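You operate a simulated robot arm through the tools that you are given. There is no shell and no other tool. Be economical: measure what you need, move in short steps, check, and stop when the job is done.

The job below is to be done with a simulated two-armed robot. You get a single attempt, and the scene is never put back.

## Task
Hold the large orange bowl on the top of the square table steady with one hand and put the green sponge cake from the top of the square table in it with the other.

The check looks at the end state, three seconds after you hand in, the way a careful person would. Anything else that was tipped, shoved, dropped, spilled or broken makes it a failure.

## Robot
Two 7-joint arms with two-finger parallel grippers on one trunk, on a base that drives. Base frame: it is fixed to the floor where the robot stands at the start and does not move with it; the origin is under the middle of the robot, x ahead of it, y to its left, z up; the surface under the hand at the start is at about z = 0.74. Lengths are in m, angles in rad, forces in N, time in s.
The left shoulder is at the start at [0.05, 0.165, 1.105], the right one opposite. With the tool pointing down near the work surface each hand reaches from about 0.1 to 0.68 m from the robot's upright axis, wherever it stands, measured 20 degrees to its own side. Payload 3.91 kg a hand.
The TCP of each hand is the grasp point between the finger pads, 0.03 m short of the fingertips. In the tool frame z runs along the fingers and y along their closing line. The gripper opens to 0.11 m. The fingers are 0.02 m wide and 0.01 m thick; the gripper's body (0.048 by 0.112 m) begins 0.055 m behind the TCP.
Orientation is told as [roll, pitch, yaw] about the base's x, y, z axes, in that order, counted from this pose: with the fingers straight down and closing along the base's y, the tool's x points along the base's -x, its y along +y and its z along -z.

## Interface
- The arms move only by the tool apply_moves. It takes "left_plan", "right_plan" or both (then of equal length, played together; a hand with none holds still); each is a list of rows, each a list of 3 entries, a list of its own where there are three numbers: the shift along the base's x, y, z in units of 300 mm (1.0 is 300 mm), then the turn, a rotation vector about the base's x, y, z in units of 60 degrees (1.0 is 60 degrees), then the finger opening in m, from 0 to 0.11. In form: [[[tx, ty, tz], [ax, ay, az], grip], ...]. A call has 1 to 8 rows; each row is the pose to reach, as a shift and turn from the pose commanded when the call began. A call with a number of a shift or a turn outside -1 to 1 is refused whole. A row lasts 0.2 s, in which the tool goes at most 0.05 m and 0.15 rad; a call with a longer step from one row to the next is refused whole, and so is a gripper value outside its range. A pose out of reach is approached as far as the arm can. The call stops where the force on the tool passes 40 N (or 10 N more than at its start, if that is more) or the arm is blocked; 0.2 s more then pass. The fingers move at their own pace (about 0.045 m/s each) and stop on an object; they squeeze with about 39 N. The grip force told is the motor's: it shows also when the fingers shut on nothing. Time passes only in rows, and 0.2 s behind the last, so rows that repeat a pose let the fingers close. The reply holds the time, the measured pose of the TCP, the force on the tool along the base axes, the opening and the grip force, in the units named above and with some noise, with the torque about the TCP (base axes, N m) and any sound that the robot's microphone picked up.
- Cameras (640 x 400 px; columns grow to the right, rows downward): "scene" is now at [0.1107, 0.0159, 1.2904]; the picture's right is [0.03, -1.00, 0.00], its down [-0.52, -0.01, -0.85] and it looks along [0.85, 0.02, -0.52] (base axes); focal length 278 px, centre (320, 200). "left" rides on the left gripper at [0.073, -0.017, -0.103] in its tool frame; the picture's right is [0.23, 0.97, 0.00], its down [-0.76, 0.18, -0.62] and it looks along [-0.61, 0.14, 0.78] (tool axes); focal length 222 px, centre (320, 200). "right" rides on the right gripper at [0.072, 0.017, -0.103] in its tool frame; the picture's right is [-0.23, 0.97, 0.00], its down [-0.76, -0.18, -0.62] and it looks along [-0.61, -0.14, 0.78] (tool axes); focal length 222 px, centre (320, 200). There is no depth. A picture from a camera that has moved, and an enlarged one, comes with that camera's place and axes in the base frame and with its lens. The place of the scene camera against the robot may be out by one fixed shift of up to 0.025 m in any direction.
- grab_frame(camera): a new picture of that camera. The clock stands still meanwhile.
- move_column(by): slides the trunk up (or, below 0, down) by that many m; the arms and the scene camera ride with it, the base frame stays. It gives what a move gives, with no picture.
- steer(legs): drives the robot by 1 to 6 legs, each [ahead, left, turn to the left] in m, m and rad, along the robot's own axes; the way and the turn of a leg run together, so that a leg with both is an arc; at most 1.5 m and 3.142 rad a leg. The arms and the cameras ride along, it lands a little off, and it stops where it bumps. It gives what a move gives.
- turn_head(pan, tilt): turns the head with the scene camera to pan (to the left, within 1.396 rad either way) and tilt (down, from -0.506 to 1.204), counted from straight ahead of the robot. It gives what a move gives.
- enlarge(camera, box): a new picture of the part [left, top, right, bottom] of that camera's present view, enlarged. The clock stands still meanwhile.
- finish_job(): hands the job in; it is judged then, once.

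Go step by step. Nothing tells you exact positions but the pictures and the camera data: compare them with the known pose of the tool, close in by small moves and look again before you grip or let go. The budget is 120 turns and 88 pictures, counting those below and the enlarged ones. Unless the task says otherwise, let go and move clear before handing in, and close with one line.

The tools are called after "Call:" as a command line: name --argument value ..., lists and objects as JSON in quotes. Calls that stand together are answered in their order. apply_moves: Moves the arms, as the interface text tells. Its arguments: {"type":"object","properties":{"left_plan":{"type":"array","items":{"type":"array"}},"right_plan":{"type":"array","items":{"type":"array"}}},"required":[]} The other tools are called the same way: move_column (by) slides the trunk up or down; steer (legs) drives the base; turn_head (pan, tilt) turns the head that bears the scene camera; grab_frame (camera) takes a picture; enlarge (camera, box) takes an enlarged picture of a part of a camera's view; finish_job () hands the job in.

At the start:

```text
time_s: 0.0
left_tool_pos: [0.4955, 0.2936, 1.0845]
left_tool_rot: [-0.001, 0.001, 0.003]
left_ft_force: [0.7, -0.4, -0.4]
left_torque: [0.01, -0.03, 0.01]
left_width: 0.1099
left_grasp_force: 0.1
right_tool_pos: [0.4514, -0.1654, 1.0299]
right_tool_rot: [0.001, -0.001, -0.001]
right_ft_force: [-0.2, 0.3, -0.6]
right_torque: [0.01, -0.02, -0.01]
right_width: 0.1102
right_grasp_force: 0.1
trunk travel left (down, up): [-0.325, 0.178]
robot x, y, heading: [-0.0017, 0.0017, 0.002]
head pan, tilt: [0.028, 0.55]
```

scene: 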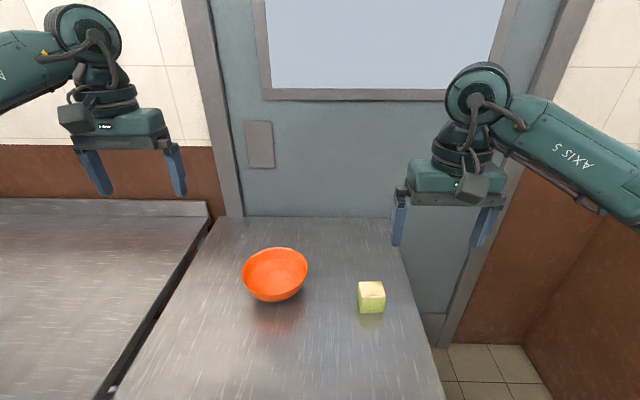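
right: 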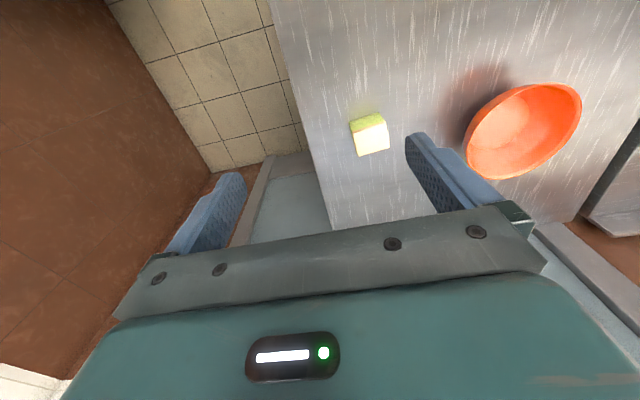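
left: 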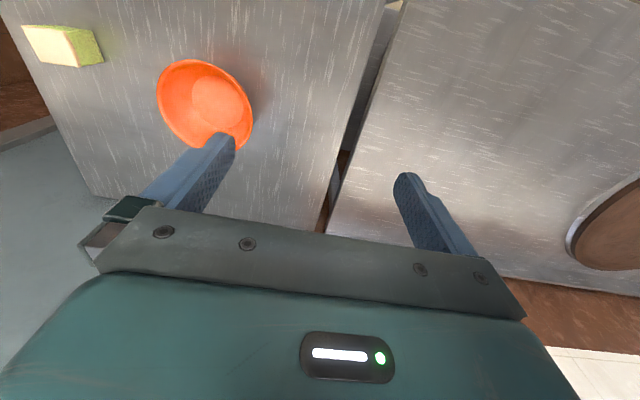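

I see the orange bowl near [0.585, 0.13] and the cake near [0.545, -0.095], with the table at about z 0.74. I'll take closer views to measure them.

Call:
enlarge --camera "scene" --box '[220, 220, 412, 340]'

Call:
enlarge --camera "right" --box '[320, 40, 608, 220]'

```text
3.33 times, centred on (316, 280) of scene
camera zoom: at [0.1107, 0.0159, 1.2904], right [0.03, -1.0, 0.0], down [-0.52, -0.01, -0.85], along [0.85, 0.02, -0.52], focal length 926 px, centre (333, -67)
```

zoom: 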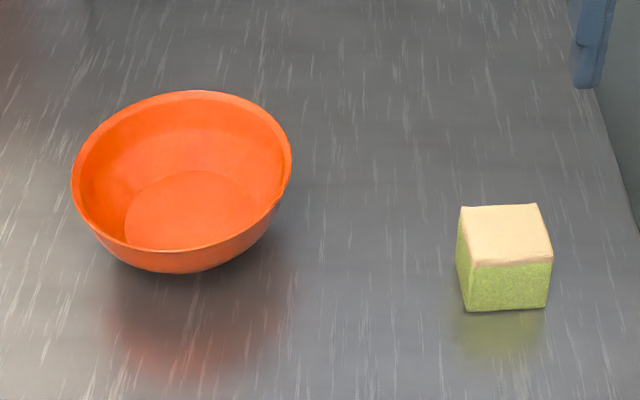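

```text
2.22 times, centred on (464, 130) of right
camera zoom: at [0.3771, -0.1465, 1.1334], right [0.23, 0.97, 0.0], down [0.76, -0.18, 0.62], along [0.61, -0.14, -0.78], focal length 494 px, centre (0, 356)
```

zoom: 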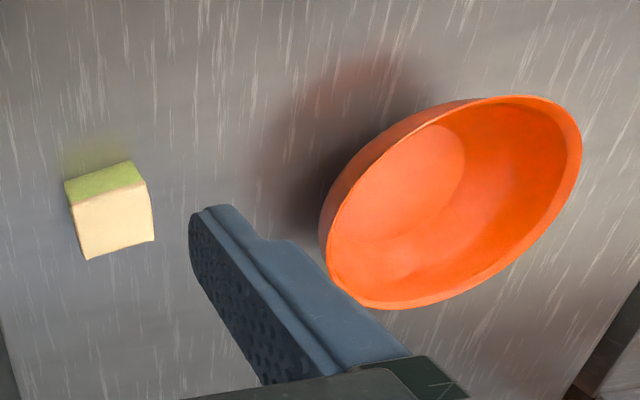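

The cake is a cube of about 5 cm, centred near [0.544, -0.097]. The bowl rim is about 16 cm wide, centred near [0.577, 0.126] at z≈0.80. I'll bring the left hand, tilted, above the rim's left side, and the right hand above the cake, starting its quarter turn.

Call:
apply_moves --left_plan '[[[0.045, -0.025, -0.108], [-0.072, 0, 0], 0.06], [[0.091, -0.051, -0.216], [-0.143, 0, 0], 0.06], [[0.136, -0.076, -0.324], [-0.215, 0, 0], 0.06], [[0.181, -0.101, -0.432], [-0.287, 0, 0], 0.06], [[0.227, -0.127, -0.54], [-0.358, 0, 0], 0.06], [[0.272, -0.152, -0.648], [-0.43, 0, 0], 0.06]]' --right_plan '[[[0.051, 0.038, -0.055], [0, 0, 0.125], 0.11], [[0.103, 0.077, -0.111], [0, 0, 0.25], 0.11], [[0.154, 0.115, -0.167], [0, 0, 0.375], 0.11], [[0.206, 0.154, -0.222], [0, 0, 0.5], 0.11], [[0.257, 0.192, -0.278], [0, 0, 0.625], 0.11], [[0.309, 0.231, -0.333], [0, 0, 0.75], 0.11]]'

Call:
apply_moves --right_plan '[[[0, 0, 0], [0, 0, 0.125], 0.11], [[0, 0, 0], [0, 0, 0.25], 0.11], [[0, 0, 0], [0, 0, 0.375], 0.11], [[0, 0, 0], [0, 0, 0.5], 0.11], [[0, 0, 0], [0, 0, 0.625], 0.11], [[0, 0, 0], [0, 0, 0.75], 0.11]]'

Call:
grab_frame --camera "scene"

Call:
grab_frame --camera "left"

Call:
grab_frame --camera "right"

```text
time_s: 1.4
left_tool_pos: [0.578, 0.2471, 0.8872]
left_tool_rot: [-0.452, 0.0, 0.002]
left_ft_force: [0.3, -0.7, 0.6]
left_torque: [0.0, -0.02, 0.02]
left_width: 0.06
left_grasp_force: 0.0
right_tool_pos: [0.5443, -0.0944, 0.9293]
right_tool_rot: [0.001, -0.001, 0.787]
right_ft_force: [-0.8, -0.3, -0.4]
right_torque: [0.03, -0.02, -0.01]
right_width: 0.1099
right_grasp_force: 0.0
trunk travel left (down, up): [-0.325, 0.178]
robot x, y, heading: [-0.0002, 0.0018, 0.003]
head pan, tilt: [0.028, 0.55]
```

```text
time_s: 2.8
left_tool_pos: [0.5747, 0.2482, 0.8897]
left_tool_rot: [-0.45, -0.002, 0.003]
left_ft_force: [-1.0, 0.4, -0.2]
left_torque: [-0.01, -0.02, 0.01]
left_width: 0.0599
left_grasp_force: 0.1
right_tool_pos: [0.4822, -0.1095, 0.9375]
right_tool_rot: [-0.184, 0.018, 1.074]
right_ft_force: [-0.7, -0.3, 0.3]
right_torque: [0.0, -0.08, -0.01]
right_width: 0.1099
right_grasp_force: 0.1
right hand out of reach, approached as far as the arm can: row 1, 2, 3, 4, 5, 6
trunk travel left (down, up): [-0.325, 0.178]
robot x, y, heading: [-0.0035, -0.0018, -0.002]
head pan, tilt: [0.028, 0.55]
```

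```text
82 pictures are left
camera scene: at [0.1082, 0.0166, 1.2908], right [0.03, -1.0, 0.0], down [-0.52, -0.01, -0.85], along [0.85, 0.02, -0.52], focal length 278 px, centre (320, 200)
```

scene: 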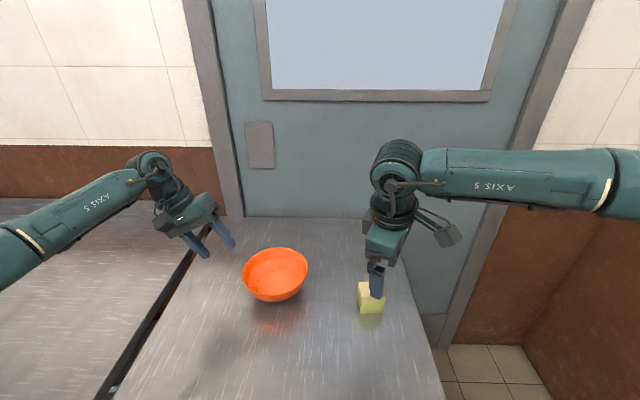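

```text
81 pictures are left
camera left: at [0.5037, 0.2783, 0.9907], right [-0.23, 0.88, -0.42], down [0.76, 0.43, 0.48], along [0.61, -0.21, -0.76], focal length 222 px, centre (320, 200)
```

left: 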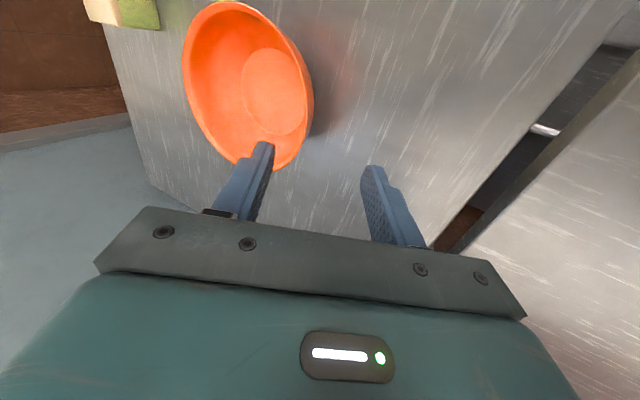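

```text
80 pictures are left
camera right: at [0.4177, -0.1534, 1.0392], right [-0.74, 0.65, -0.18], down [0.42, 0.65, 0.63], along [0.53, 0.39, -0.75], focal length 222 px, centre (320, 200)
```

right: 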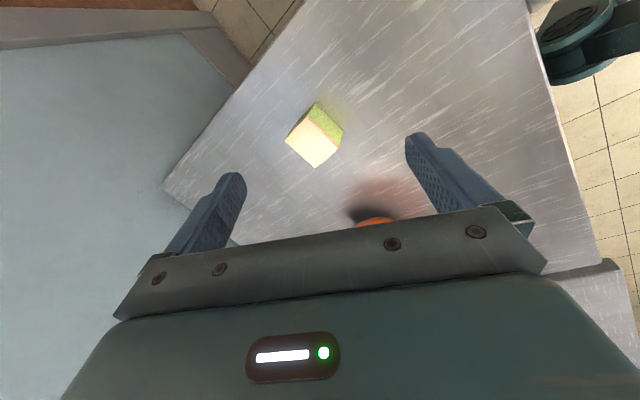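

The right hand can't reach a full quarter turn there, so I'll turn it back and grip along y instead. The left hand goes to a spot just above the rim, tilted a little more.

Call:
apply_moves --right_plan '[[[0, 0, 0], [0, 0, -0.125], 0.11], [[0, 0, 0], [0, 0, -0.25], 0.11], [[0, 0, 0], [0, 0, -0.375], 0.11], [[0, 0, 0], [0, 0, -0.5], 0.11], [[0, 0, 0], [0, 0, -0.625], 0.11], [[0, 0, 0], [0, 0, -0.75], 0.11]]' --left_plan '[[[0, 0, 0], [-0.03, 0, 0], 0.06], [[0, 0, 0], [-0.06, 0, 0], 0.06], [[0, -0.01, -0.02], [-0.095, 0, 0], 0.06], [[-0.007, -0.03, -0.05], [-0.095, 0, 0], 0.06], [[-0.007, -0.057, -0.09], [-0.095, 0, 0], 0.06], [[-0.007, -0.057, -0.103], [-0.095, 0, 0], 0.06]]'

Call:
grab_frame --camera "left"

Call:
enlarge --camera "scene" --box '[156, 180, 348, 300]'

```text
time_s: 4.2
left_tool_pos: [0.5751, 0.2327, 0.8587]
left_tool_rot: [-0.551, 0.0, 0.001]
left_ft_force: [-0.5, -0.4, 0.4]
left_torque: [0.02, 0.01, -0.01]
left_width: 0.0599
left_grasp_force: 0.0
right_tool_pos: [0.4858, -0.1076, 0.9365]
right_tool_rot: [-0.179, 0.02, 0.288]
right_ft_force: [-0.2, 0.7, 0.0]
right_torque: [0.0, -0.01, 0.03]
right_width: 0.1097
right_grasp_force: 0.2
trunk travel left (down, up): [-0.325, 0.178]
robot x, y, heading: [-0.0014, 0.0005, -0.002]
head pan, tilt: [0.028, 0.55]
```

```text
79 pictures are left
camera left: at [0.5046, 0.2713, 0.9555], right [-0.23, 0.83, -0.51], down [0.76, 0.48, 0.44], along [0.61, -0.29, -0.74], focal length 222 px, centre (320, 200)
```

left: 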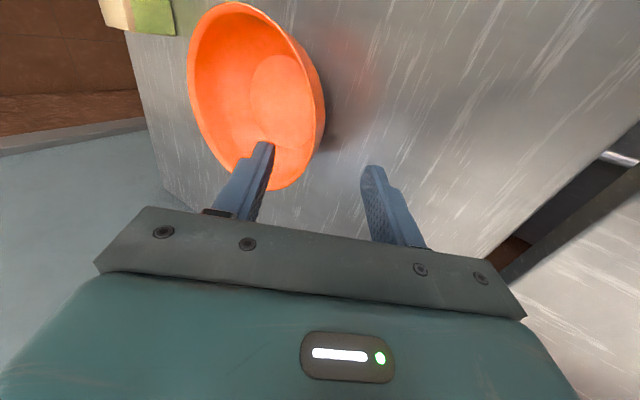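

```text
3.33 times, centred on (252, 240) of scene
camera zoom: at [0.1107, 0.0159, 1.2904], right [0.03, -1.0, 0.0], down [-0.52, -0.01, -0.85], along [0.85, 0.02, -0.52], focal length 926 px, centre (547, 67)
```

zoom: 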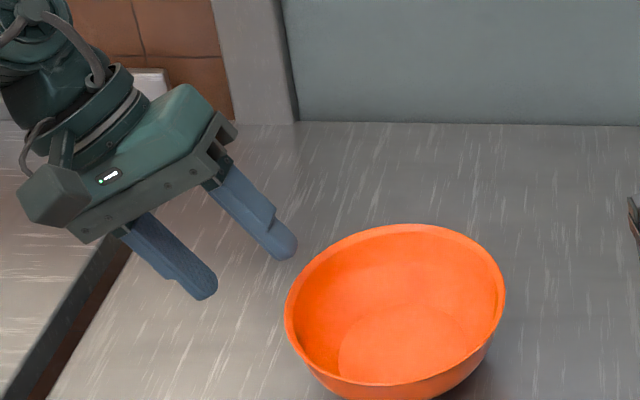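

The left fingers straddle a spot just outside and above the rim. I'll check it more closely before going in.

Call:
enlarge --camera "left" --box '[170, 0, 426, 210]'

```text
1.90 times, centred on (298, 105) of left
camera zoom: at [0.5046, 0.2713, 0.9555], right [-0.23, 0.83, -0.51], down [0.76, 0.48, 0.44], along [0.61, -0.29, -0.74], focal length 423 px, centre (362, 381)
```

zoom: 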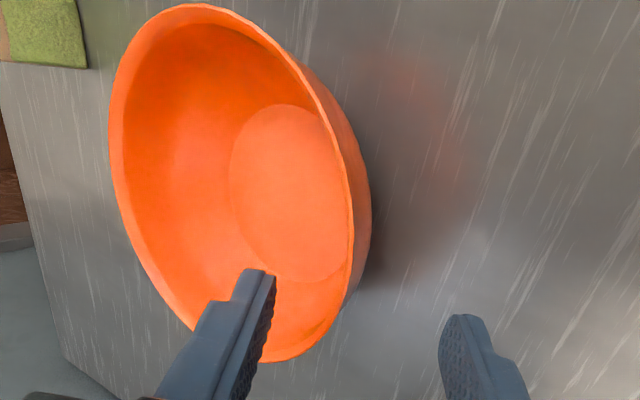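

The rim's left edge works out near [0.578, 0.194, 0.807]. I'll lower the left fingers around it, still open, and straighten the right hand above the cake.

Call:
apply_moves --left_plan '[[[0.01, -0.04, -0.03], [0, 0, 0], 0.06], [[0.01, -0.07, -0.08], [0, 0, 0], 0.06], [[0.01, -0.1, -0.13], [0, 0, 0], 0.06], [[0.01, -0.127, -0.177], [0, 0, 0], 0.06]]' --right_plan '[[[0.048, 0.009, -0.005], [0.043, 0.001, -0.069], 0.11], [[0.097, 0.018, -0.011], [0.086, 0.003, -0.138], 0.11], [[0.145, 0.027, -0.016], [0.128, 0.004, -0.206], 0.11], [[0.194, 0.035, -0.022], [0.171, 0.006, -0.275], 0.11]]'

Call:
grab_frame --camera "left"

Call:
enlarge --camera "scene" --box '[180, 200, 372, 320]'

Call:
grab_frame --camera "right"

```text
time_s: 5.2
left_tool_pos: [0.5795, 0.1941, 0.8051]
left_tool_rot: [-0.55, 0.001, 0.001]
left_ft_force: [0.1, -0.1, 0.4]
left_torque: [0.02, -0.04, -0.01]
left_width: 0.0598
left_grasp_force: 0.1
right_tool_pos: [0.5444, -0.0977, 0.9302]
right_tool_rot: [-0.002, 0.002, -0.001]
right_ft_force: [-0.5, 0.2, -0.8]
right_torque: [0.0, 0.0, -0.02]
right_width: 0.1101
right_grasp_force: 0.1
trunk travel left (down, up): [-0.325, 0.178]
robot x, y, heading: [-0.0001, 0.0017, -0.004]
head pan, tilt: [0.028, 0.55]
```

```text
76 pictures are left
camera left: at [0.508, 0.2339, 0.9024], right [-0.23, 0.83, -0.51], down [0.76, 0.48, 0.44], along [0.61, -0.29, -0.74], focal length 222 px, centre (320, 200)
```

left: 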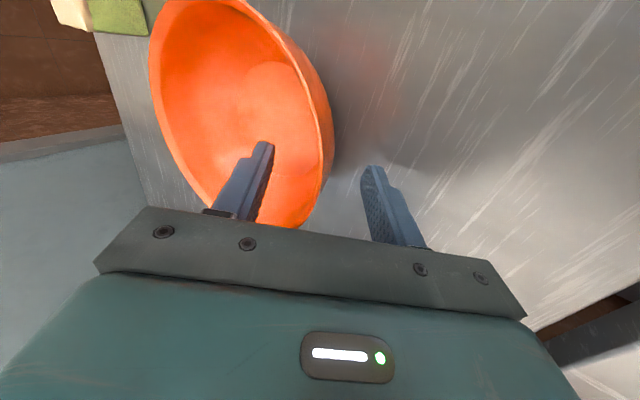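

```text
3.33 times, centred on (276, 260) of scene
camera zoom: at [0.1109, 0.0158, 1.2903], right [0.03, -1.0, 0.0], down [-0.52, -0.01, -0.85], along [0.85, 0.02, -0.52], focal length 926 px, centre (467, 0)
```

zoom: 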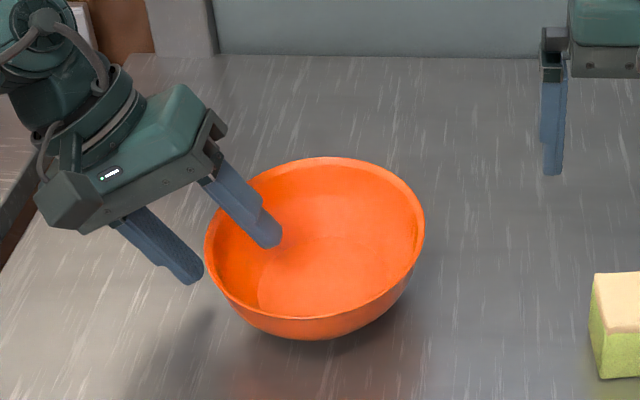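

```text
74 pictures are left
camera right: at [0.4713, -0.0805, 1.0344], right [0.23, 0.97, 0.0], down [0.76, -0.18, 0.62], along [0.61, -0.14, -0.78], focal length 222 px, centre (320, 200)
```

right: 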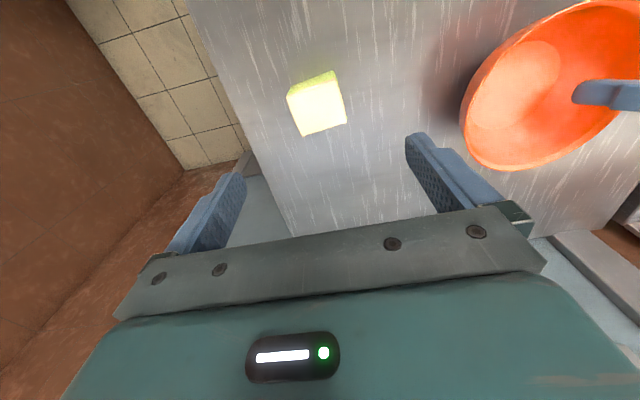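

The fingers straddle the wall with the rim centred between them. I'll close on it gradually.

Call:
apply_moves --left_plan '[[[0, 0, 0], [0, 0, 0], 0.04], [[0, 0, 0], [0, 0, 0], 0.025], [[0, 0, 0], [0, 0, 0], 0.015], [[0, 0, 0], [0, 0, 0], 0.015]]'

Call:
enlarge --camera "scene" --box '[180, 200, 372, 320]'

Call:
enlarge --camera "left" --box '[140, 0, 460, 230]'

```text
time_s: 6.2
left_tool_pos: [0.5793, 0.1925, 0.8057]
left_tool_rot: [-0.549, 0.0, 0.002]
left_ft_force: [-0.2, -1.1, -0.2]
left_torque: [-0.01, 0.0, -0.01]
left_width: 0.015
left_grasp_force: 0.2
right_tool_pos: [0.544, -0.0971, 0.9292]
right_tool_rot: [-0.002, 0.001, 0.003]
right_ft_force: [-0.4, 0.3, 0.4]
right_torque: [0.02, -0.03, 0.0]
right_width: 0.1102
right_grasp_force: 0.0
trunk travel left (down, up): [-0.325, 0.178]
robot x, y, heading: [-0.0012, -0.0008, 0.005]
head pan, tilt: [0.028, 0.55]
```

```text
3.33 times, centred on (276, 260) of scene
camera zoom: at [0.1107, 0.0159, 1.2904], right [0.03, -1.0, 0.0], down [-0.52, -0.01, -0.85], along [0.85, 0.02, -0.52], focal length 926 px, centre (467, 0)
```

zoom: 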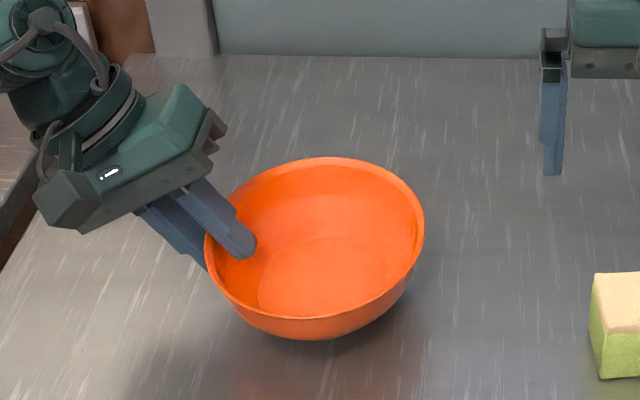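

```text
1.74 times, centred on (300, 115) of left
camera zoom: at [0.5079, 0.2343, 0.9029], right [-0.23, 0.83, -0.51], down [0.76, 0.48, 0.44], along [0.61, -0.29, -0.74], focal length 386 px, centre (355, 348)
```

zoom: 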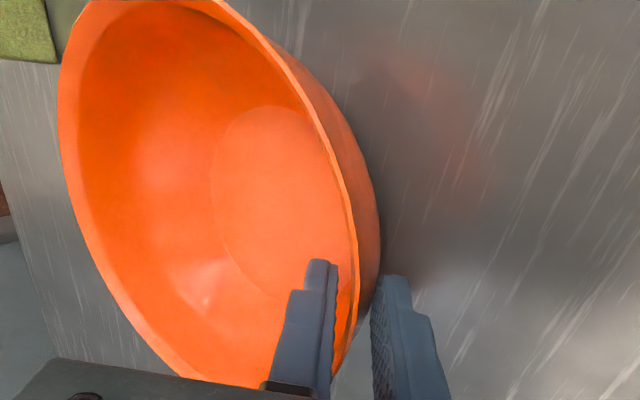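

The wall sits neatly between the pads and the bowl hasn't moved. I'll close the rest of the way.

Call:
apply_moves --left_plan '[[[0, 0, 0], [0, 0, 0], 0.01], [[0, 0, 0], [0, 0, 0], 0.006], [[0, 0, 0], [0, 0, 0], 0.003], [[0, 0, 0], [0, 0, 0], 0.0], [[0, 0, 0], [0, 0, 0], 0.0]]'

Call:
enlarge --camera "scene" --box '[180, 200, 372, 320]'

Call:
enlarge --camera "right" --box '[240, 30, 464, 170]'

```text
time_s: 7.4
left_tool_pos: [0.5779, 0.1952, 0.8056]
left_tool_rot: [-0.549, 0.002, 0.0]
left_ft_force: [0.6, 0.2, 0.4]
left_torque: [0.09, -0.02, -0.01]
left_width: 0.0045
left_grasp_force: 38.9
right_tool_pos: [0.5436, -0.0978, 0.93]
right_tool_rot: [0.0, -0.001, 0.0]
right_ft_force: [-0.1, 0.1, -0.3]
right_torque: [0.0, 0.0, 0.0]
right_width: 0.1099
right_grasp_force: 0.2
trunk travel left (down, up): [-0.325, 0.178]
robot x, y, heading: [-0.0018, -0.0007, 0.0]
head pan, tilt: [0.028, 0.55]
```

```text
3.33 times, centred on (276, 260) of scene
camera zoom: at [0.1108, 0.0159, 1.2903], right [0.03, -1.0, 0.0], down [-0.52, -0.01, -0.85], along [0.85, 0.02, -0.52], focal length 926 px, centre (467, 0)
```

zoom: 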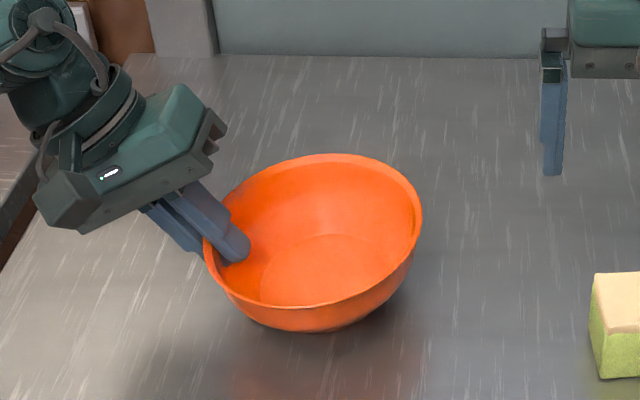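

```text
2.86 times, centred on (352, 100) of right
camera zoom: at [0.4709, -0.0804, 1.0344], right [0.23, 0.97, 0.0], down [0.76, -0.18, 0.62], along [0.61, -0.14, -0.78], focal length 635 px, centre (229, 486)
```

zoom: 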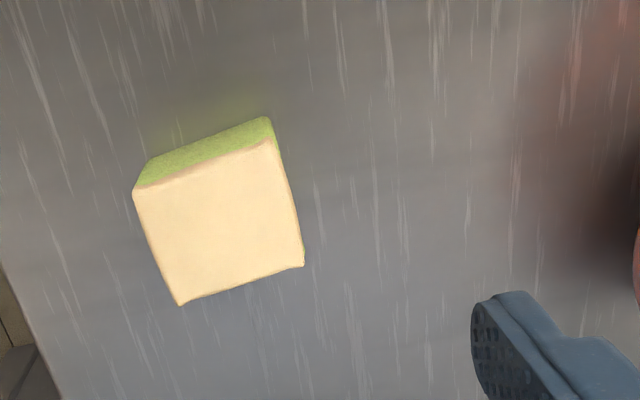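

The pinch is firm, but the bowl tipped by about 0.05 rad to line up with the pads. I'll turn the left hand back by that amount to level it, and lower the right hand part-way over the cake with a small yaw of about +0.1.

Call:
apply_moves --left_plan '[[[0, 0, 0], [0.012, 0, 0], 0.0], [[0, 0, 0], [0.024, 0, 0], 0.0], [[0, 0, 0], [0.036, 0, 0], 0.0], [[0, 0, 0], [0.048, 0, 0], 0.0]]' --right_plan '[[[-0.001, -0.002, -0.1], [0, 0, 0.05], 0.11], [[-0.002, -0.004, -0.22], [0, 0, 0.1], 0.11], [[-0.003, -0.007, -0.33], [0, 0, 0.1], 0.11], [[-0.003, -0.007, -0.433], [0, 0, 0.1], 0.11]]'

Call:
enlarge --camera "scene" --box '[180, 200, 372, 320]'

Call:
enlarge --camera "scene" --box '[280, 210, 472, 330]'

Call:
grab_frame --camera "right"

```text
time_s: 8.4
left_tool_pos: [0.5786, 0.1926, 0.8064]
left_tool_rot: [-0.501, -0.003, -0.001]
left_ft_force: [0.9, -1.7, 4.1]
left_torque: [-0.38, -0.23, -0.01]
left_width: 0.0046
left_grasp_force: 38.7
right_tool_pos: [0.5432, -0.1007, 0.8003]
right_tool_rot: [-0.002, -0.003, 0.106]
right_ft_force: [0.4, 0.1, 0.3]
right_torque: [-0.01, 0.03, 0.01]
right_width: 0.1102
right_grasp_force: 0.1
trunk travel left (down, up): [-0.325, 0.178]
robot x, y, heading: [0.0014, -0.0033, -0.003]
head pan, tilt: [0.028, 0.55]
```

```text
3.33 times, centred on (276, 260) of scene
camera zoom: at [0.1103, 0.0156, 1.2905], right [0.03, -1.0, 0.0], down [-0.52, -0.01, -0.85], along [0.85, 0.02, -0.52], focal length 926 px, centre (467, 0)
```

zoom: 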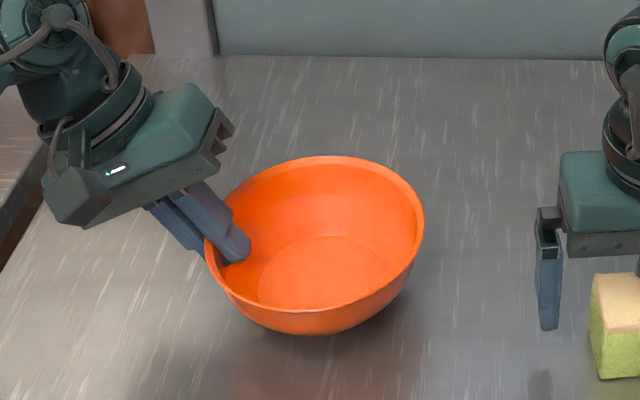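

```text
3.33 times, centred on (376, 270) of scene
camera zoom: at [0.1103, 0.0156, 1.2905], right [0.03, -1.0, 0.0], down [-0.52, -0.01, -0.85], along [0.85, 0.02, -0.52], focal length 926 px, centre (133, -33)
```

zoom: 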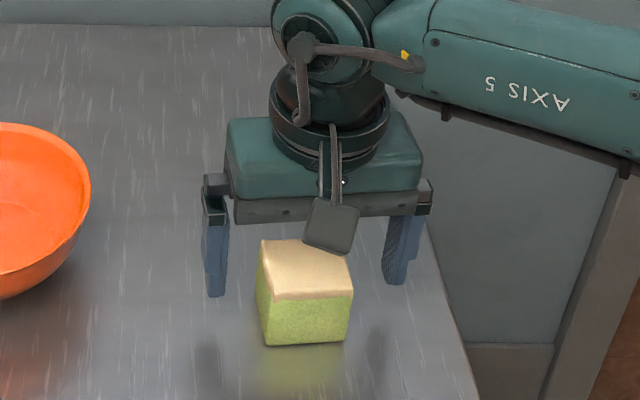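

```text
67 pictures are left
camera right: at [0.4689, -0.0914, 0.9045], right [0.12, 0.99, 0.0], down [0.78, -0.09, 0.62], along [0.62, -0.08, -0.78], focal length 222 px, centre (320, 200)
```

right: 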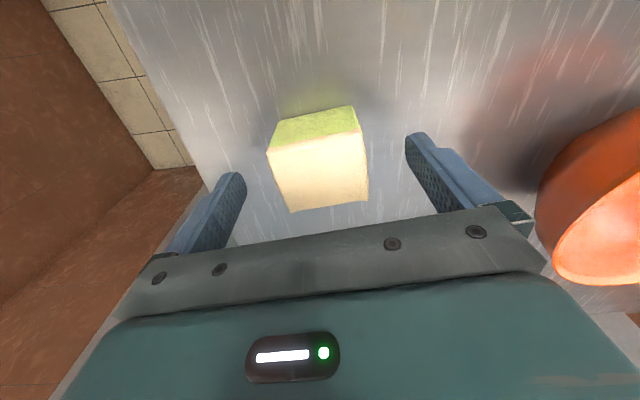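

The bowl is seated and held, and the cake is centred between the open right fingers. I'll lower the last 2.4 cm and close gently.

Call:
apply_moves --right_plan '[[[0, 0, -0.04], [0, 0, 0], 0.11], [[0, 0, -0.08], [0, 0, 0], 0.11], [[0, 0, -0.08], [0, 0, 0], 0.09], [[0, 0, -0.08], [0, 0, 0], 0.075], [[0, 0, -0.08], [0, 0, 0], 0.06], [[0, 0, -0.08], [0, 0, 0], 0.05], [[0, 0, -0.08], [0, 0, 0], 0.05]]'

Call:
enlarge --camera "scene" --box '[280, 210, 472, 330]'

Call:
grab_frame --camera "right"

```text
time_s: 10.0
left_tool_pos: [0.5788, 0.1927, 0.807]
left_tool_rot: [-0.502, 0.0, 0.002]
left_ft_force: [3.1, -1.6, 11.1]
left_torque: [-0.75, -0.59, 0.12]
left_width: 0.0045
left_grasp_force: 39.5
right_tool_pos: [0.5427, -0.1001, 0.777]
right_tool_rot: [-0.002, 0.0, 0.105]
right_ft_force: [0.0, 0.4, 1.5]
right_torque: [-0.02, 0.01, 0.02]
right_width: 0.0546
right_grasp_force: 38.8
trunk travel left (down, up): [-0.325, 0.178]
robot x, y, heading: [-0.0008, 0.0003, -0.001]
head pan, tilt: [0.028, 0.55]
```

```text
3.33 times, centred on (376, 270) of scene
camera zoom: at [0.1099, 0.0155, 1.2905], right [0.03, -1.0, 0.0], down [-0.52, -0.01, -0.85], along [0.85, 0.02, -0.52], focal length 926 px, centre (133, -33)
```

zoom: 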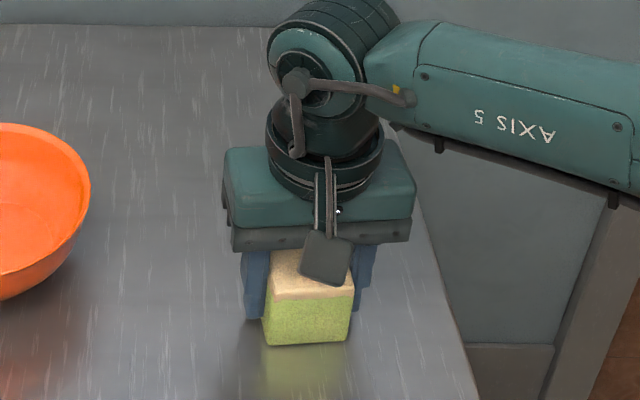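

```text
65 pictures are left
camera right: at [0.4679, -0.0911, 0.8814], right [0.12, 0.99, 0.0], down [0.78, -0.1, 0.62], along [0.62, -0.08, -0.78], focal length 222 px, centre (320, 200)
```

right: 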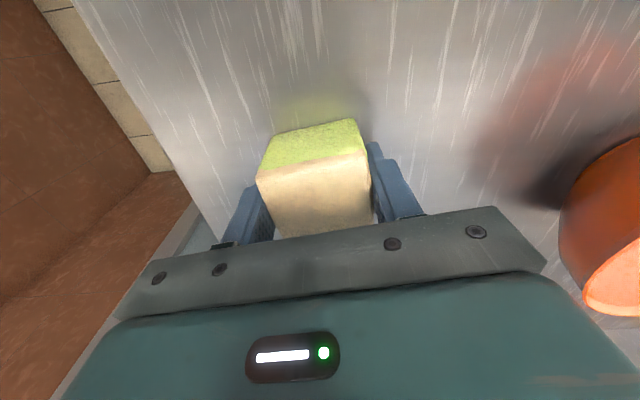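

The cake is gripped at 0.0546 m. The bowl hold has built up some downward preload, so I'll raise the left hand by 1 mm. Then I'll lift the cake and carry it high over the bowl, leaning the right hand slightly away from the left gripper.

Call:
apply_moves --right_plan '[[[0, 0, 0.12], [0, 0, 0], 0.045], [[0, 0, 0.26], [0, 0, 0], 0.045], [[0, 0, 0.413], [0, 0, 0], 0.045], [[0.025, 0.137, 0.413], [0.03, 0, -0.02], 0.045], [[0.05, 0.275, 0.413], [0.06, 0, -0.04], 0.045], [[0.075, 0.41, 0.413], [0.09, 0, -0.06], 0.045], [[0.1, 0.55, 0.413], [0.12, 0, -0.08], 0.045], [[0.123, 0.687, 0.413], [0.143, 0, -0.1], 0.045]]' --left_plan '[[[0, 0, 0.002], [0, 0, 0], 0.0], [[0, 0, 0.003], [0, 0, 0], 0.0], [[0, 0, 0.003], [0, 0, 0], 0.0], [[0, 0, 0.003], [0, 0, 0], 0.0], [[0, 0, 0.003], [0, 0, 0], 0.0], [[0, 0, 0.003], [0, 0, 0], 0.0], [[0, 0, 0.003], [0, 0, 0], 0.0], [[0, 0, 0.003], [0, 0, 0], 0.0]]'

Call:
grab_frame --camera "scene"

Call:
grab_frame --camera "right"

Call:
grab_frame --camera "left"

```text
time_s: 11.8
left_tool_pos: [0.5785, 0.1943, 0.8072]
left_tool_rot: [-0.498, 0.0, 0.001]
left_ft_force: [-1.2, 2.2, 5.7]
left_torque: [-0.27, -0.19, -0.05]
left_width: 0.0046
left_grasp_force: 39.7
right_tool_pos: [0.58, 0.1042, 0.9027]
right_tool_rot: [0.149, -0.011, 0.0]
right_ft_force: [-0.5, 0.6, -0.5]
right_torque: [-0.01, 0.04, 0.0]
right_width: 0.0545
right_grasp_force: 39.1
trunk travel left (down, up): [-0.325, 0.178]
robot x, y, heading: [0.0024, -0.0007, 0.002]
head pan, tilt: [0.028, 0.55]
```

```text
64 pictures are left
camera scene: at [0.1098, 0.0168, 1.2904], right [0.03, -1.0, 0.0], down [-0.52, -0.01, -0.85], along [0.85, 0.02, -0.52], focal length 278 px, centre (320, 200)
```

scene: 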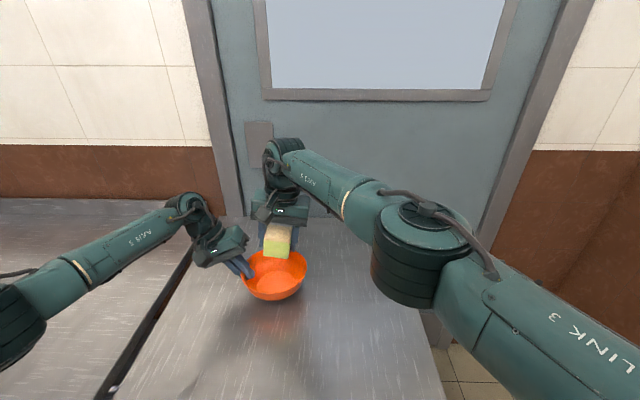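

```text
63 pictures are left
camera right: at [0.5062, 0.1067, 1.0067], right [0.23, 0.96, 0.15], down [0.75, -0.27, 0.6], along [0.62, -0.02, -0.79], focal length 222 px, centre (320, 200)
```

right: 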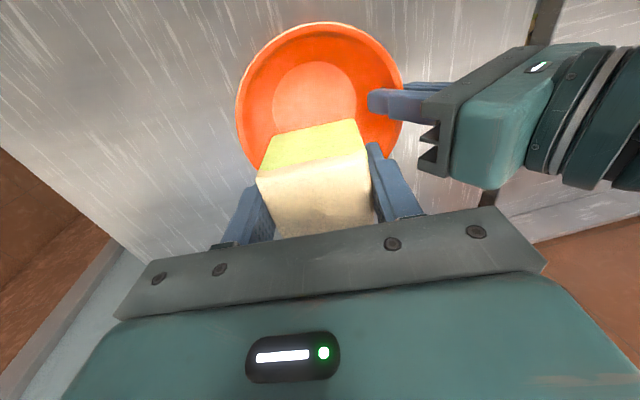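

```text
62 pictures are left
camera left: at [0.5068, 0.2298, 0.9062], right [-0.23, 0.85, -0.47], down [0.76, 0.46, 0.46], along [0.61, -0.25, -0.75], focal length 222 px, centre (320, 200)
```

left: 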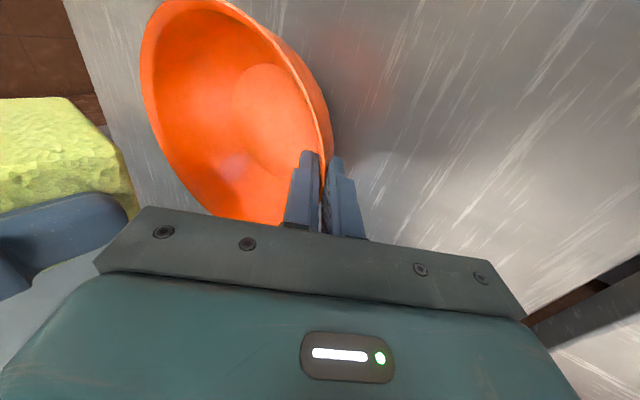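

The cake is over the bowl, whose centre I put at about [0.58, 0.124]. I'll lower half-way and check the gap to the left gripper.

Call:
apply_moves --right_plan '[[[0, 0.01, -0.07], [0, 0, 0], 0.045], [[0, 0.017, -0.14], [0, 0, 0], 0.045], [[0, 0.017, -0.2], [0, 0, 0], 0.045]]'

Call:
enlarge --camera "scene" --box '[180, 180, 372, 300]'

Call:
grab_frame --camera "right"

```text
time_s: 12.6
left_tool_pos: [0.5772, 0.1936, 0.8061]
left_tool_rot: [-0.499, 0.001, 0.003]
left_ft_force: [0.0, 0.2, 3.9]
left_torque: [-0.18, -0.17, 0.0]
left_width: 0.0044
left_grasp_force: 39.2
right_tool_pos: [0.5713, 0.104, 0.8427]
right_tool_rot: [0.149, -0.01, 0.001]
right_ft_force: [-0.4, 0.2, -0.3]
right_torque: [0.02, -0.02, -0.03]
right_width: 0.0544
right_grasp_force: 38.9
right hand out of reach, approached as far as the arm can: row 1, 2, 3
trunk travel left (down, up): [-0.325, 0.178]
robot x, y, heading: [-0.0019, -0.0008, -0.0]
head pan, tilt: [0.028, 0.55]
```

```text
3.33 times, centred on (276, 240) of scene
camera zoom: at [0.1104, 0.0153, 1.2904], right [0.03, -1.0, 0.0], down [-0.52, -0.01, -0.85], along [0.85, 0.02, -0.52], focal length 926 px, centre (467, 67)
```

zoom: 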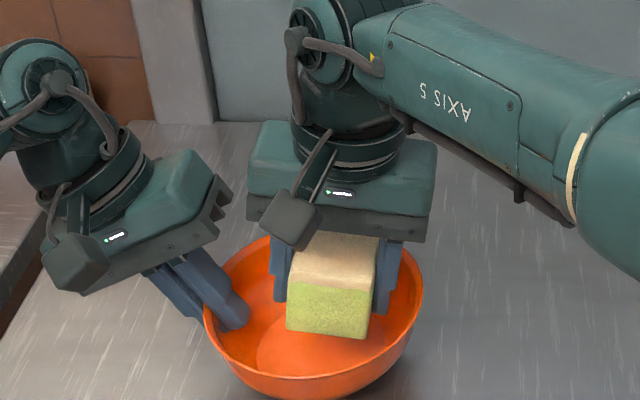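

```text
60 pictures are left
camera right: at [0.4979, 0.1046, 0.9467], right [0.23, 0.96, 0.15], down [0.76, -0.27, 0.6], along [0.61, -0.03, -0.79], focal length 222 px, centre (320, 200)
```

right: 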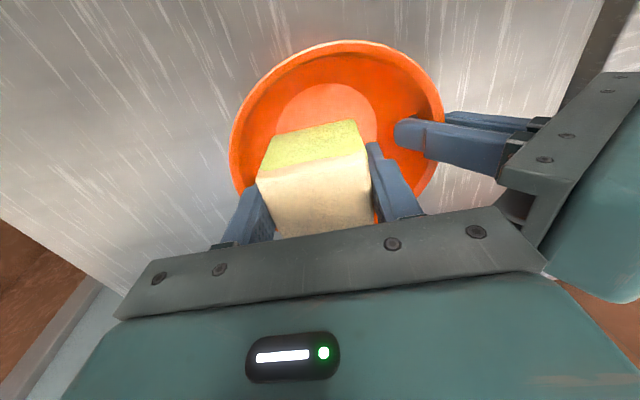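

The right arm is at its reach limit here. Leaning the hand slightly back towards the robot brings the wrist closer, so I'll do that while lowering further.

Call:
apply_moves --right_plan '[[[0, 0, 0], [0, -0.07, 0], 0.045], [[0.003, 0.01, -0.02], [0, -0.143, 0], 0.045], [[0.01, 0.02, -0.07], [0, -0.143, 0], 0.045], [[0.01, 0.027, -0.11], [0, -0.143, 0], 0.045]]'

Call:
enlarge --camera "scene" --box '[180, 180, 372, 300]'

Call:
grab_frame --camera "right"

Call:
grab_frame --camera "left"

```text
time_s: 13.6
left_tool_pos: [0.577, 0.1922, 0.8073]
left_tool_rot: [-0.499, 0.0, 0.002]
left_ft_force: [0.0, 0.4, 3.2]
left_torque: [-0.19, -0.17, 0.04]
left_width: 0.0041
left_grasp_force: 38.8
right_tool_pos: [0.574, 0.1126, 0.8087]
right_tool_rot: [0.145, -0.158, 0.001]
right_ft_force: [-0.5, 0.3, 0.0]
right_torque: [0.03, 0.0, 0.02]
right_width: 0.0543
right_grasp_force: 38.8
trunk travel left (down, up): [-0.325, 0.178]
robot x, y, heading: [-0.0013, -0.0022, -0.001]
head pan, tilt: [0.028, 0.55]
```

```text
3.33 times, centred on (276, 240) of scene
camera zoom: at [0.1104, 0.0159, 1.2904], right [0.03, -1.0, 0.0], down [-0.52, -0.01, -0.85], along [0.85, 0.02, -0.52], focal length 926 px, centre (467, 67)
```

zoom: 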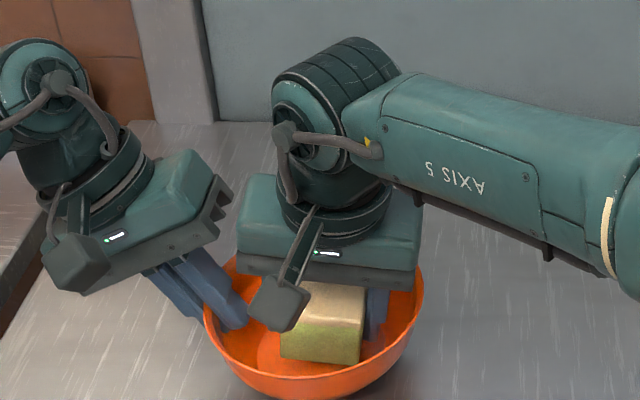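

```text
58 pictures are left
camera right: at [0.4854, 0.1137, 0.9013], right [0.2, 0.96, 0.18], down [0.66, -0.27, 0.7], along [0.72, -0.03, -0.69], focal length 222 px, centre (320, 200)
```

right: 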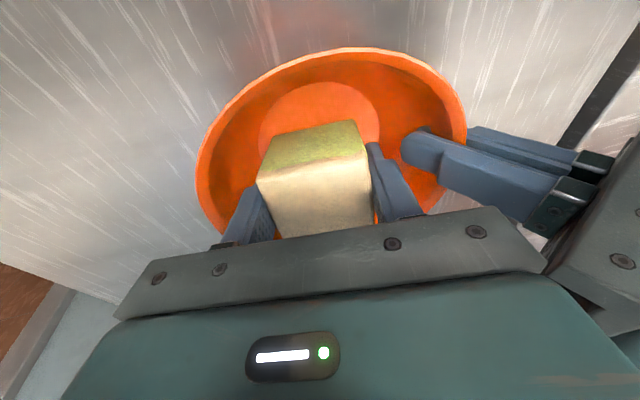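

```text
57 pictures are left
camera left: at [0.5072, 0.2287, 0.9062], right [-0.23, 0.85, -0.47], down [0.76, 0.46, 0.46], along [0.61, -0.25, -0.75], focal length 222 px, centre (320, 200)
```

left: 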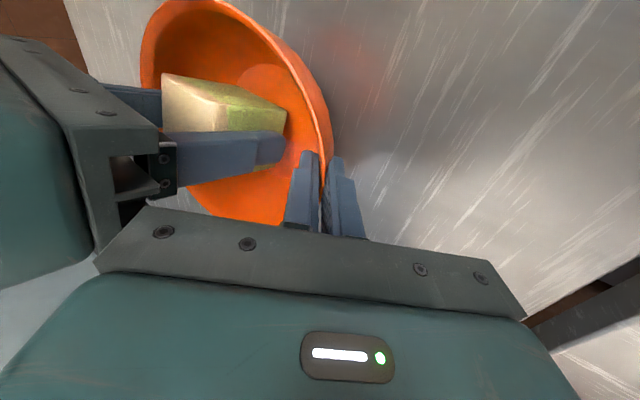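

Everything is clear, and the cake is inside the bowl about 1.5 cm above its floor. I'll lower another 1 cm and ease the fingers open.

Call:
apply_moves --right_plan '[[[0, 0, -0.017], [0, 0, 0], 0.045], [[0, 0, -0.033], [0, 0, 0], 0.045], [[0, 0, -0.033], [0, 0, 0], 0.045]]'

Call:
apply_moves --right_plan '[[[0, 0, 0], [0, 0, 0], 0.058], [[0, 0, 0], [0, 0, 0], 0.066], [[0, 0, 0], [0, 0, 0], 0.07], [[0, 0, 0], [0, 0, 0], 0.07]]'

Call:
grab_frame --camera "right"

Call:
grab_frame --camera "left"

```text
time_s: 14.4
left_tool_pos: [0.5783, 0.1936, 0.8066]
left_tool_rot: [-0.499, 0.0, 0.0]
left_ft_force: [0.6, 0.3, 2.6]
left_torque: [-0.14, -0.19, 0.0]
left_width: 0.0046
left_grasp_force: 39.2
right_tool_pos: [0.5743, 0.1109, 0.7991]
right_tool_rot: [0.147, -0.158, -0.001]
right_ft_force: [-0.3, -0.9, -0.4]
right_torque: [0.0, 0.0, 0.01]
right_width: 0.0543
right_grasp_force: 38.9
trunk travel left (down, up): [-0.325, 0.178]
robot x, y, heading: [-0.0005, 0.0002, -0.0]
head pan, tilt: [0.028, 0.55]
```

```text
time_s: 15.4
left_tool_pos: [0.5769, 0.192, 0.8069]
left_tool_rot: [-0.501, 0.001, -0.001]
left_ft_force: [-0.8, -6.4, 0.6]
left_torque: [-0.13, -0.19, 0.04]
left_width: 0.0046
left_grasp_force: 39.1
right_tool_pos: [0.5751, 0.1113, 0.7989]
right_tool_rot: [0.15, -0.158, 0.002]
right_ft_force: [0.0, 7.5, 3.2]
right_torque: [0.14, 0.01, -0.03]
right_width: 0.0661
right_grasp_force: 0.2
trunk travel left (down, up): [-0.325, 0.178]
robot x, y, heading: [0.0011, -0.0043, -0.003]
head pan, tilt: [0.028, 0.55]
```

```text
56 pictures are left
camera right: at [0.486, 0.114, 0.8924], right [0.2, 0.96, 0.18], down [0.66, -0.27, 0.7], along [0.72, -0.02, -0.69], focal length 222 px, centre (320, 200)
```

right: 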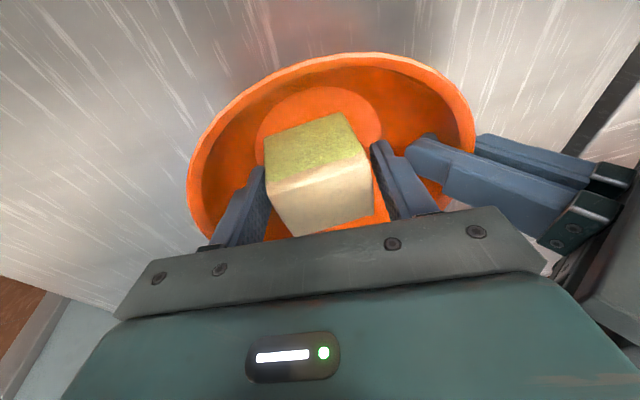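

```text
55 pictures are left
camera left: at [0.507, 0.2279, 0.9061], right [-0.23, 0.85, -0.47], down [0.76, 0.45, 0.46], along [0.61, -0.25, -0.75], focal length 222 px, centre (320, 200)
```

left: 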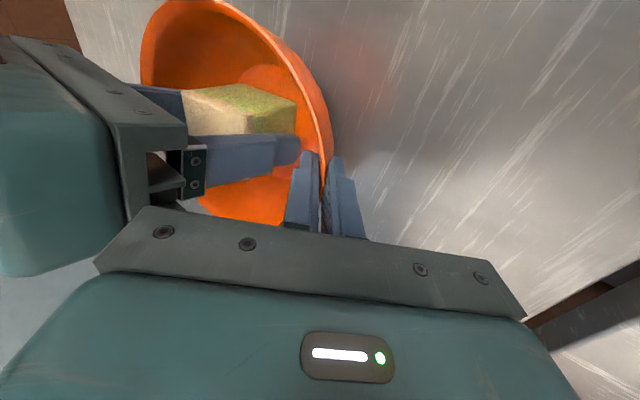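

The cake is released in the bowl, and one right finger is lightly touching the wall. I'll narrow slightly and go straight up, then move away to the right.

Call:
apply_moves --right_plan '[[[0, 0.003, 0.02], [0, 0, 0], 0.064], [[0, 0.003, 0.07], [0, 0, 0], 0.064], [[0, 0.003, 0.15], [0, 0, 0], 0.064], [[0, 0, 0.28], [0, 0, 0], 0.064], [[0, 0, 0.42], [0, 0, 0], 0.064], [[0, -0.13, 0.5], [0, 0, 0], 0.064], [[0, -0.28, 0.5], [0, 0, 0], 0.064], [[0, -0.43, 0.5], [0, 0, 0], 0.064]]'

Call:
grab_frame --camera "scene"

Call:
enlarge --camera "scene" --box '[180, 200, 372, 320]'

Call:
grab_frame --camera "left"

```text
time_s: 17.2
left_tool_pos: [0.5786, 0.1935, 0.8081]
left_tool_rot: [-0.498, -0.002, 0.0]
left_ft_force: [-0.1, 0.1, 2.2]
left_torque: [-0.18, -0.17, 0.03]
left_width: 0.0044
left_grasp_force: 38.8
right_tool_pos: [0.5745, -0.0186, 0.9499]
right_tool_rot: [0.146, -0.157, 0.0]
right_ft_force: [0.2, 0.2, -0.3]
right_torque: [-0.02, 0.01, 0.0]
right_width: 0.0641
right_grasp_force: 0.1
trunk travel left (down, up): [-0.325, 0.178]
robot x, y, heading: [0.0035, 0.0005, 0.004]
head pan, tilt: [0.028, 0.55]
```

```text
54 pictures are left
camera scene: at [0.1104, 0.0154, 1.2904], right [0.03, -1.0, 0.0], down [-0.52, -0.01, -0.85], along [0.85, 0.02, -0.52], focal length 278 px, centre (320, 200)
```

scene: 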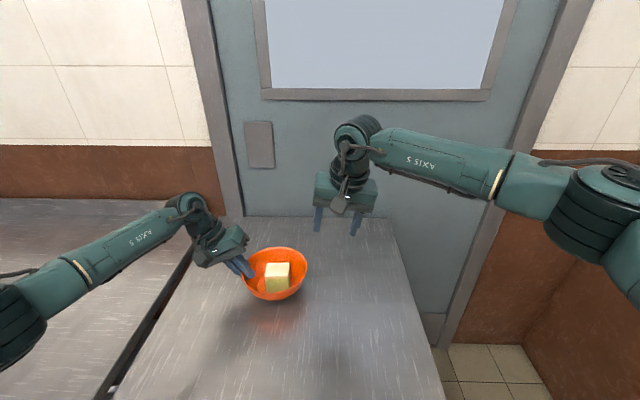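

```text
3.33 times, centred on (276, 260) of scene
camera zoom: at [0.1104, 0.0154, 1.2904], right [0.03, -1.0, 0.0], down [-0.52, -0.01, -0.85], along [0.85, 0.02, -0.52], focal length 926 px, centre (467, 0)
```

zoom: 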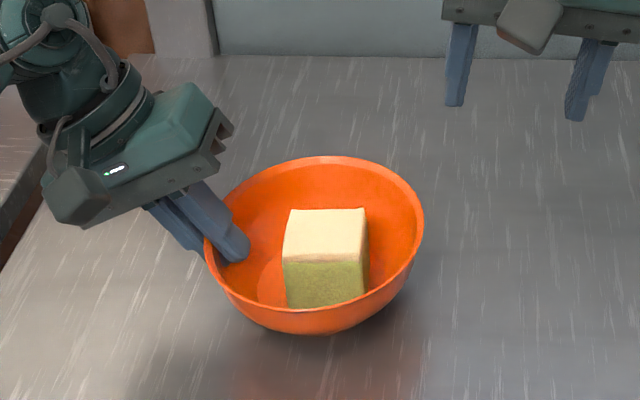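

```text
52 pictures are left
camera left: at [0.5072, 0.2282, 0.9063], right [-0.23, 0.85, -0.47], down [0.76, 0.46, 0.46], along [0.61, -0.25, -0.75], focal length 222 px, centre (320, 200)
```

left: 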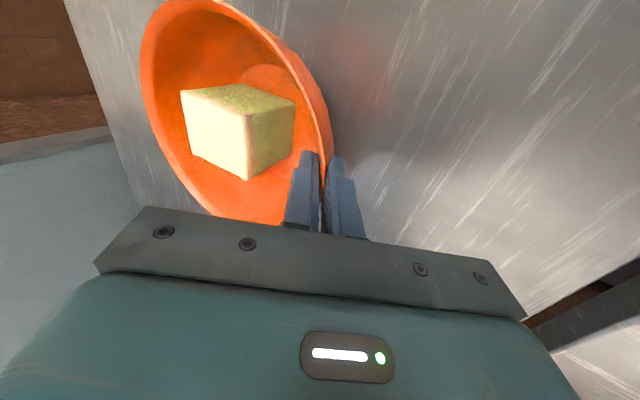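

The cake sits upright in the bowl. I'll open the left fingers slowly and then back out along their axis.

Call:
apply_moves --left_plan '[[[0, 0, 0], [0, 0, 0], 0.006], [[0, 0, 0], [0, 0, 0], 0.009], [[0, 0, 0], [0, 0, 0], 0.014], [[0, 0, 0], [0, 0, 0], 0.022], [[0, 0, 0], [0, 0, 0], 0.03], [[0, 0, 0], [0, 0, 0], 0.03]]'

Call:
grab_frame --camera "left"

Call:
enlarge --camera "scene" --box '[180, 200, 372, 320]'

```text
time_s: 18.6
left_tool_pos: [0.5778, 0.195, 0.8065]
left_tool_rot: [-0.499, 0.0, 0.002]
left_ft_force: [0.0, 0.9, 0.2]
left_torque: [-0.04, 0.0, 0.0]
left_width: 0.0301
left_grasp_force: 0.0
right_tool_pos: [0.5744, -0.0179, 0.9502]
right_tool_rot: [0.148, -0.158, 0.0]
right_ft_force: [0.2, 0.5, 0.4]
right_torque: [0.03, 0.01, -0.01]
right_width: 0.064
right_grasp_force: 0.2
trunk travel left (down, up): [-0.325, 0.178]
robot x, y, heading: [0.0015, 0.0022, 0.004]
head pan, tilt: [0.028, 0.55]
```

```text
51 pictures are left
camera left: at [0.5074, 0.2287, 0.9061], right [-0.23, 0.85, -0.47], down [0.76, 0.46, 0.46], along [0.61, -0.25, -0.75], focal length 222 px, centre (320, 200)
```

left: 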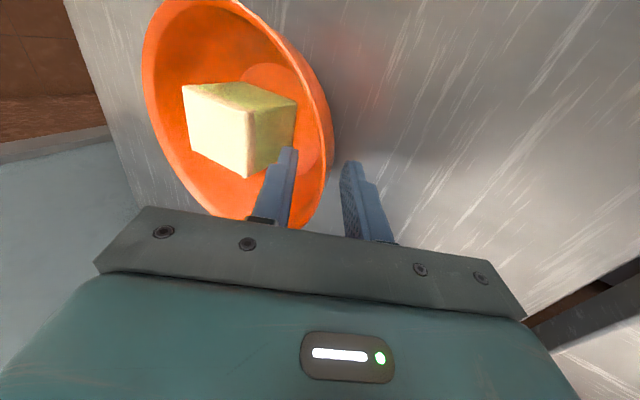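

```text
3.33 times, centred on (276, 260) of scene
camera zoom: at [0.1107, 0.0159, 1.2904], right [0.03, -1.0, 0.0], down [-0.52, -0.01, -0.85], along [0.85, 0.02, -0.52], focal length 926 px, centre (467, 0)
```

zoom: 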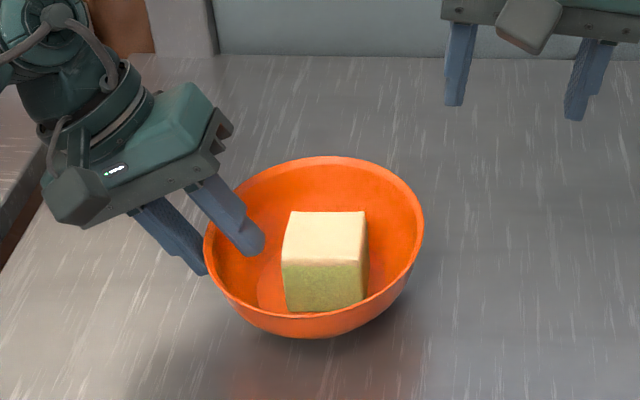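

The bowl has settled flat and the left fingers are free, so I'm backing the left hand out.

Call:
apply_moves --left_plan '[[[0, 0.024, 0.044], [0, 0, 0], 0.03], [[0, 0.06, 0.11], [0, 0, 0], 0.03], [[0, 0.1, 0.18], [0, 0, 0], 0.03], [[0, 0.17, 0.31], [0, 0, 0], 0.03], [[0, 0.24, 0.44], [0, 0, 0], 0.03], [[0, 0.34, 0.55], [0, 0, 0], 0.03]]'

Call:
grab_frame --camera "scene"

```text
time_s: 20.0
left_tool_pos: [0.5761, 0.2956, 0.9734]
left_tool_rot: [-0.501, 0.002, 0.001]
left_ft_force: [-0.4, 0.1, -0.7]
left_torque: [0.03, 0.01, -0.03]
left_width: 0.0296
left_grasp_force: 0.1
right_tool_pos: [0.5743, -0.017, 0.949]
right_tool_rot: [0.147, -0.156, 0.0]
right_ft_force: [0.5, -0.6, -0.3]
right_torque: [0.02, 0.03, -0.01]
right_width: 0.0642
right_grasp_force: 0.0
trunk travel left (down, up): [-0.325, 0.178]
robot x, y, heading: [0.0049, -0.0014, -0.002]
head pan, tilt: [0.028, 0.55]
```

```text
49 pictures are left
camera scene: at [0.1104, 0.0159, 1.2904], right [0.03, -1.0, 0.0], down [-0.52, -0.01, -0.85], along [0.85, 0.02, -0.52], focal length 278 px, centre (320, 200)
```

scene: 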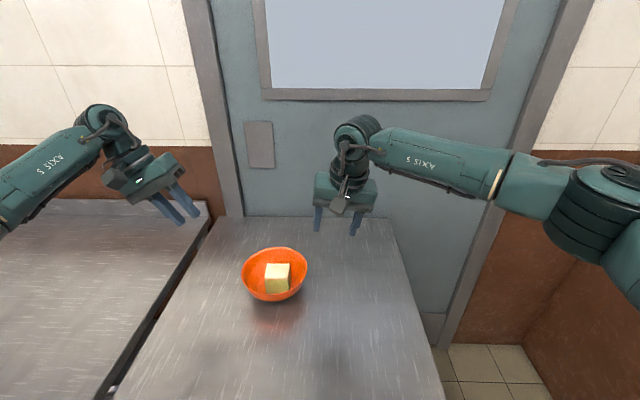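

The cake rests in the upright bowl, and both hands are clear. I'm handing in.

Call:
finish_job

```text
The job is handed in.
```

The green sponge cake is in the large orange bowl. The left hand held the bowl by its rim while the right hand put the cake in; the bowl is standing upright in its place, and both hands are clear.
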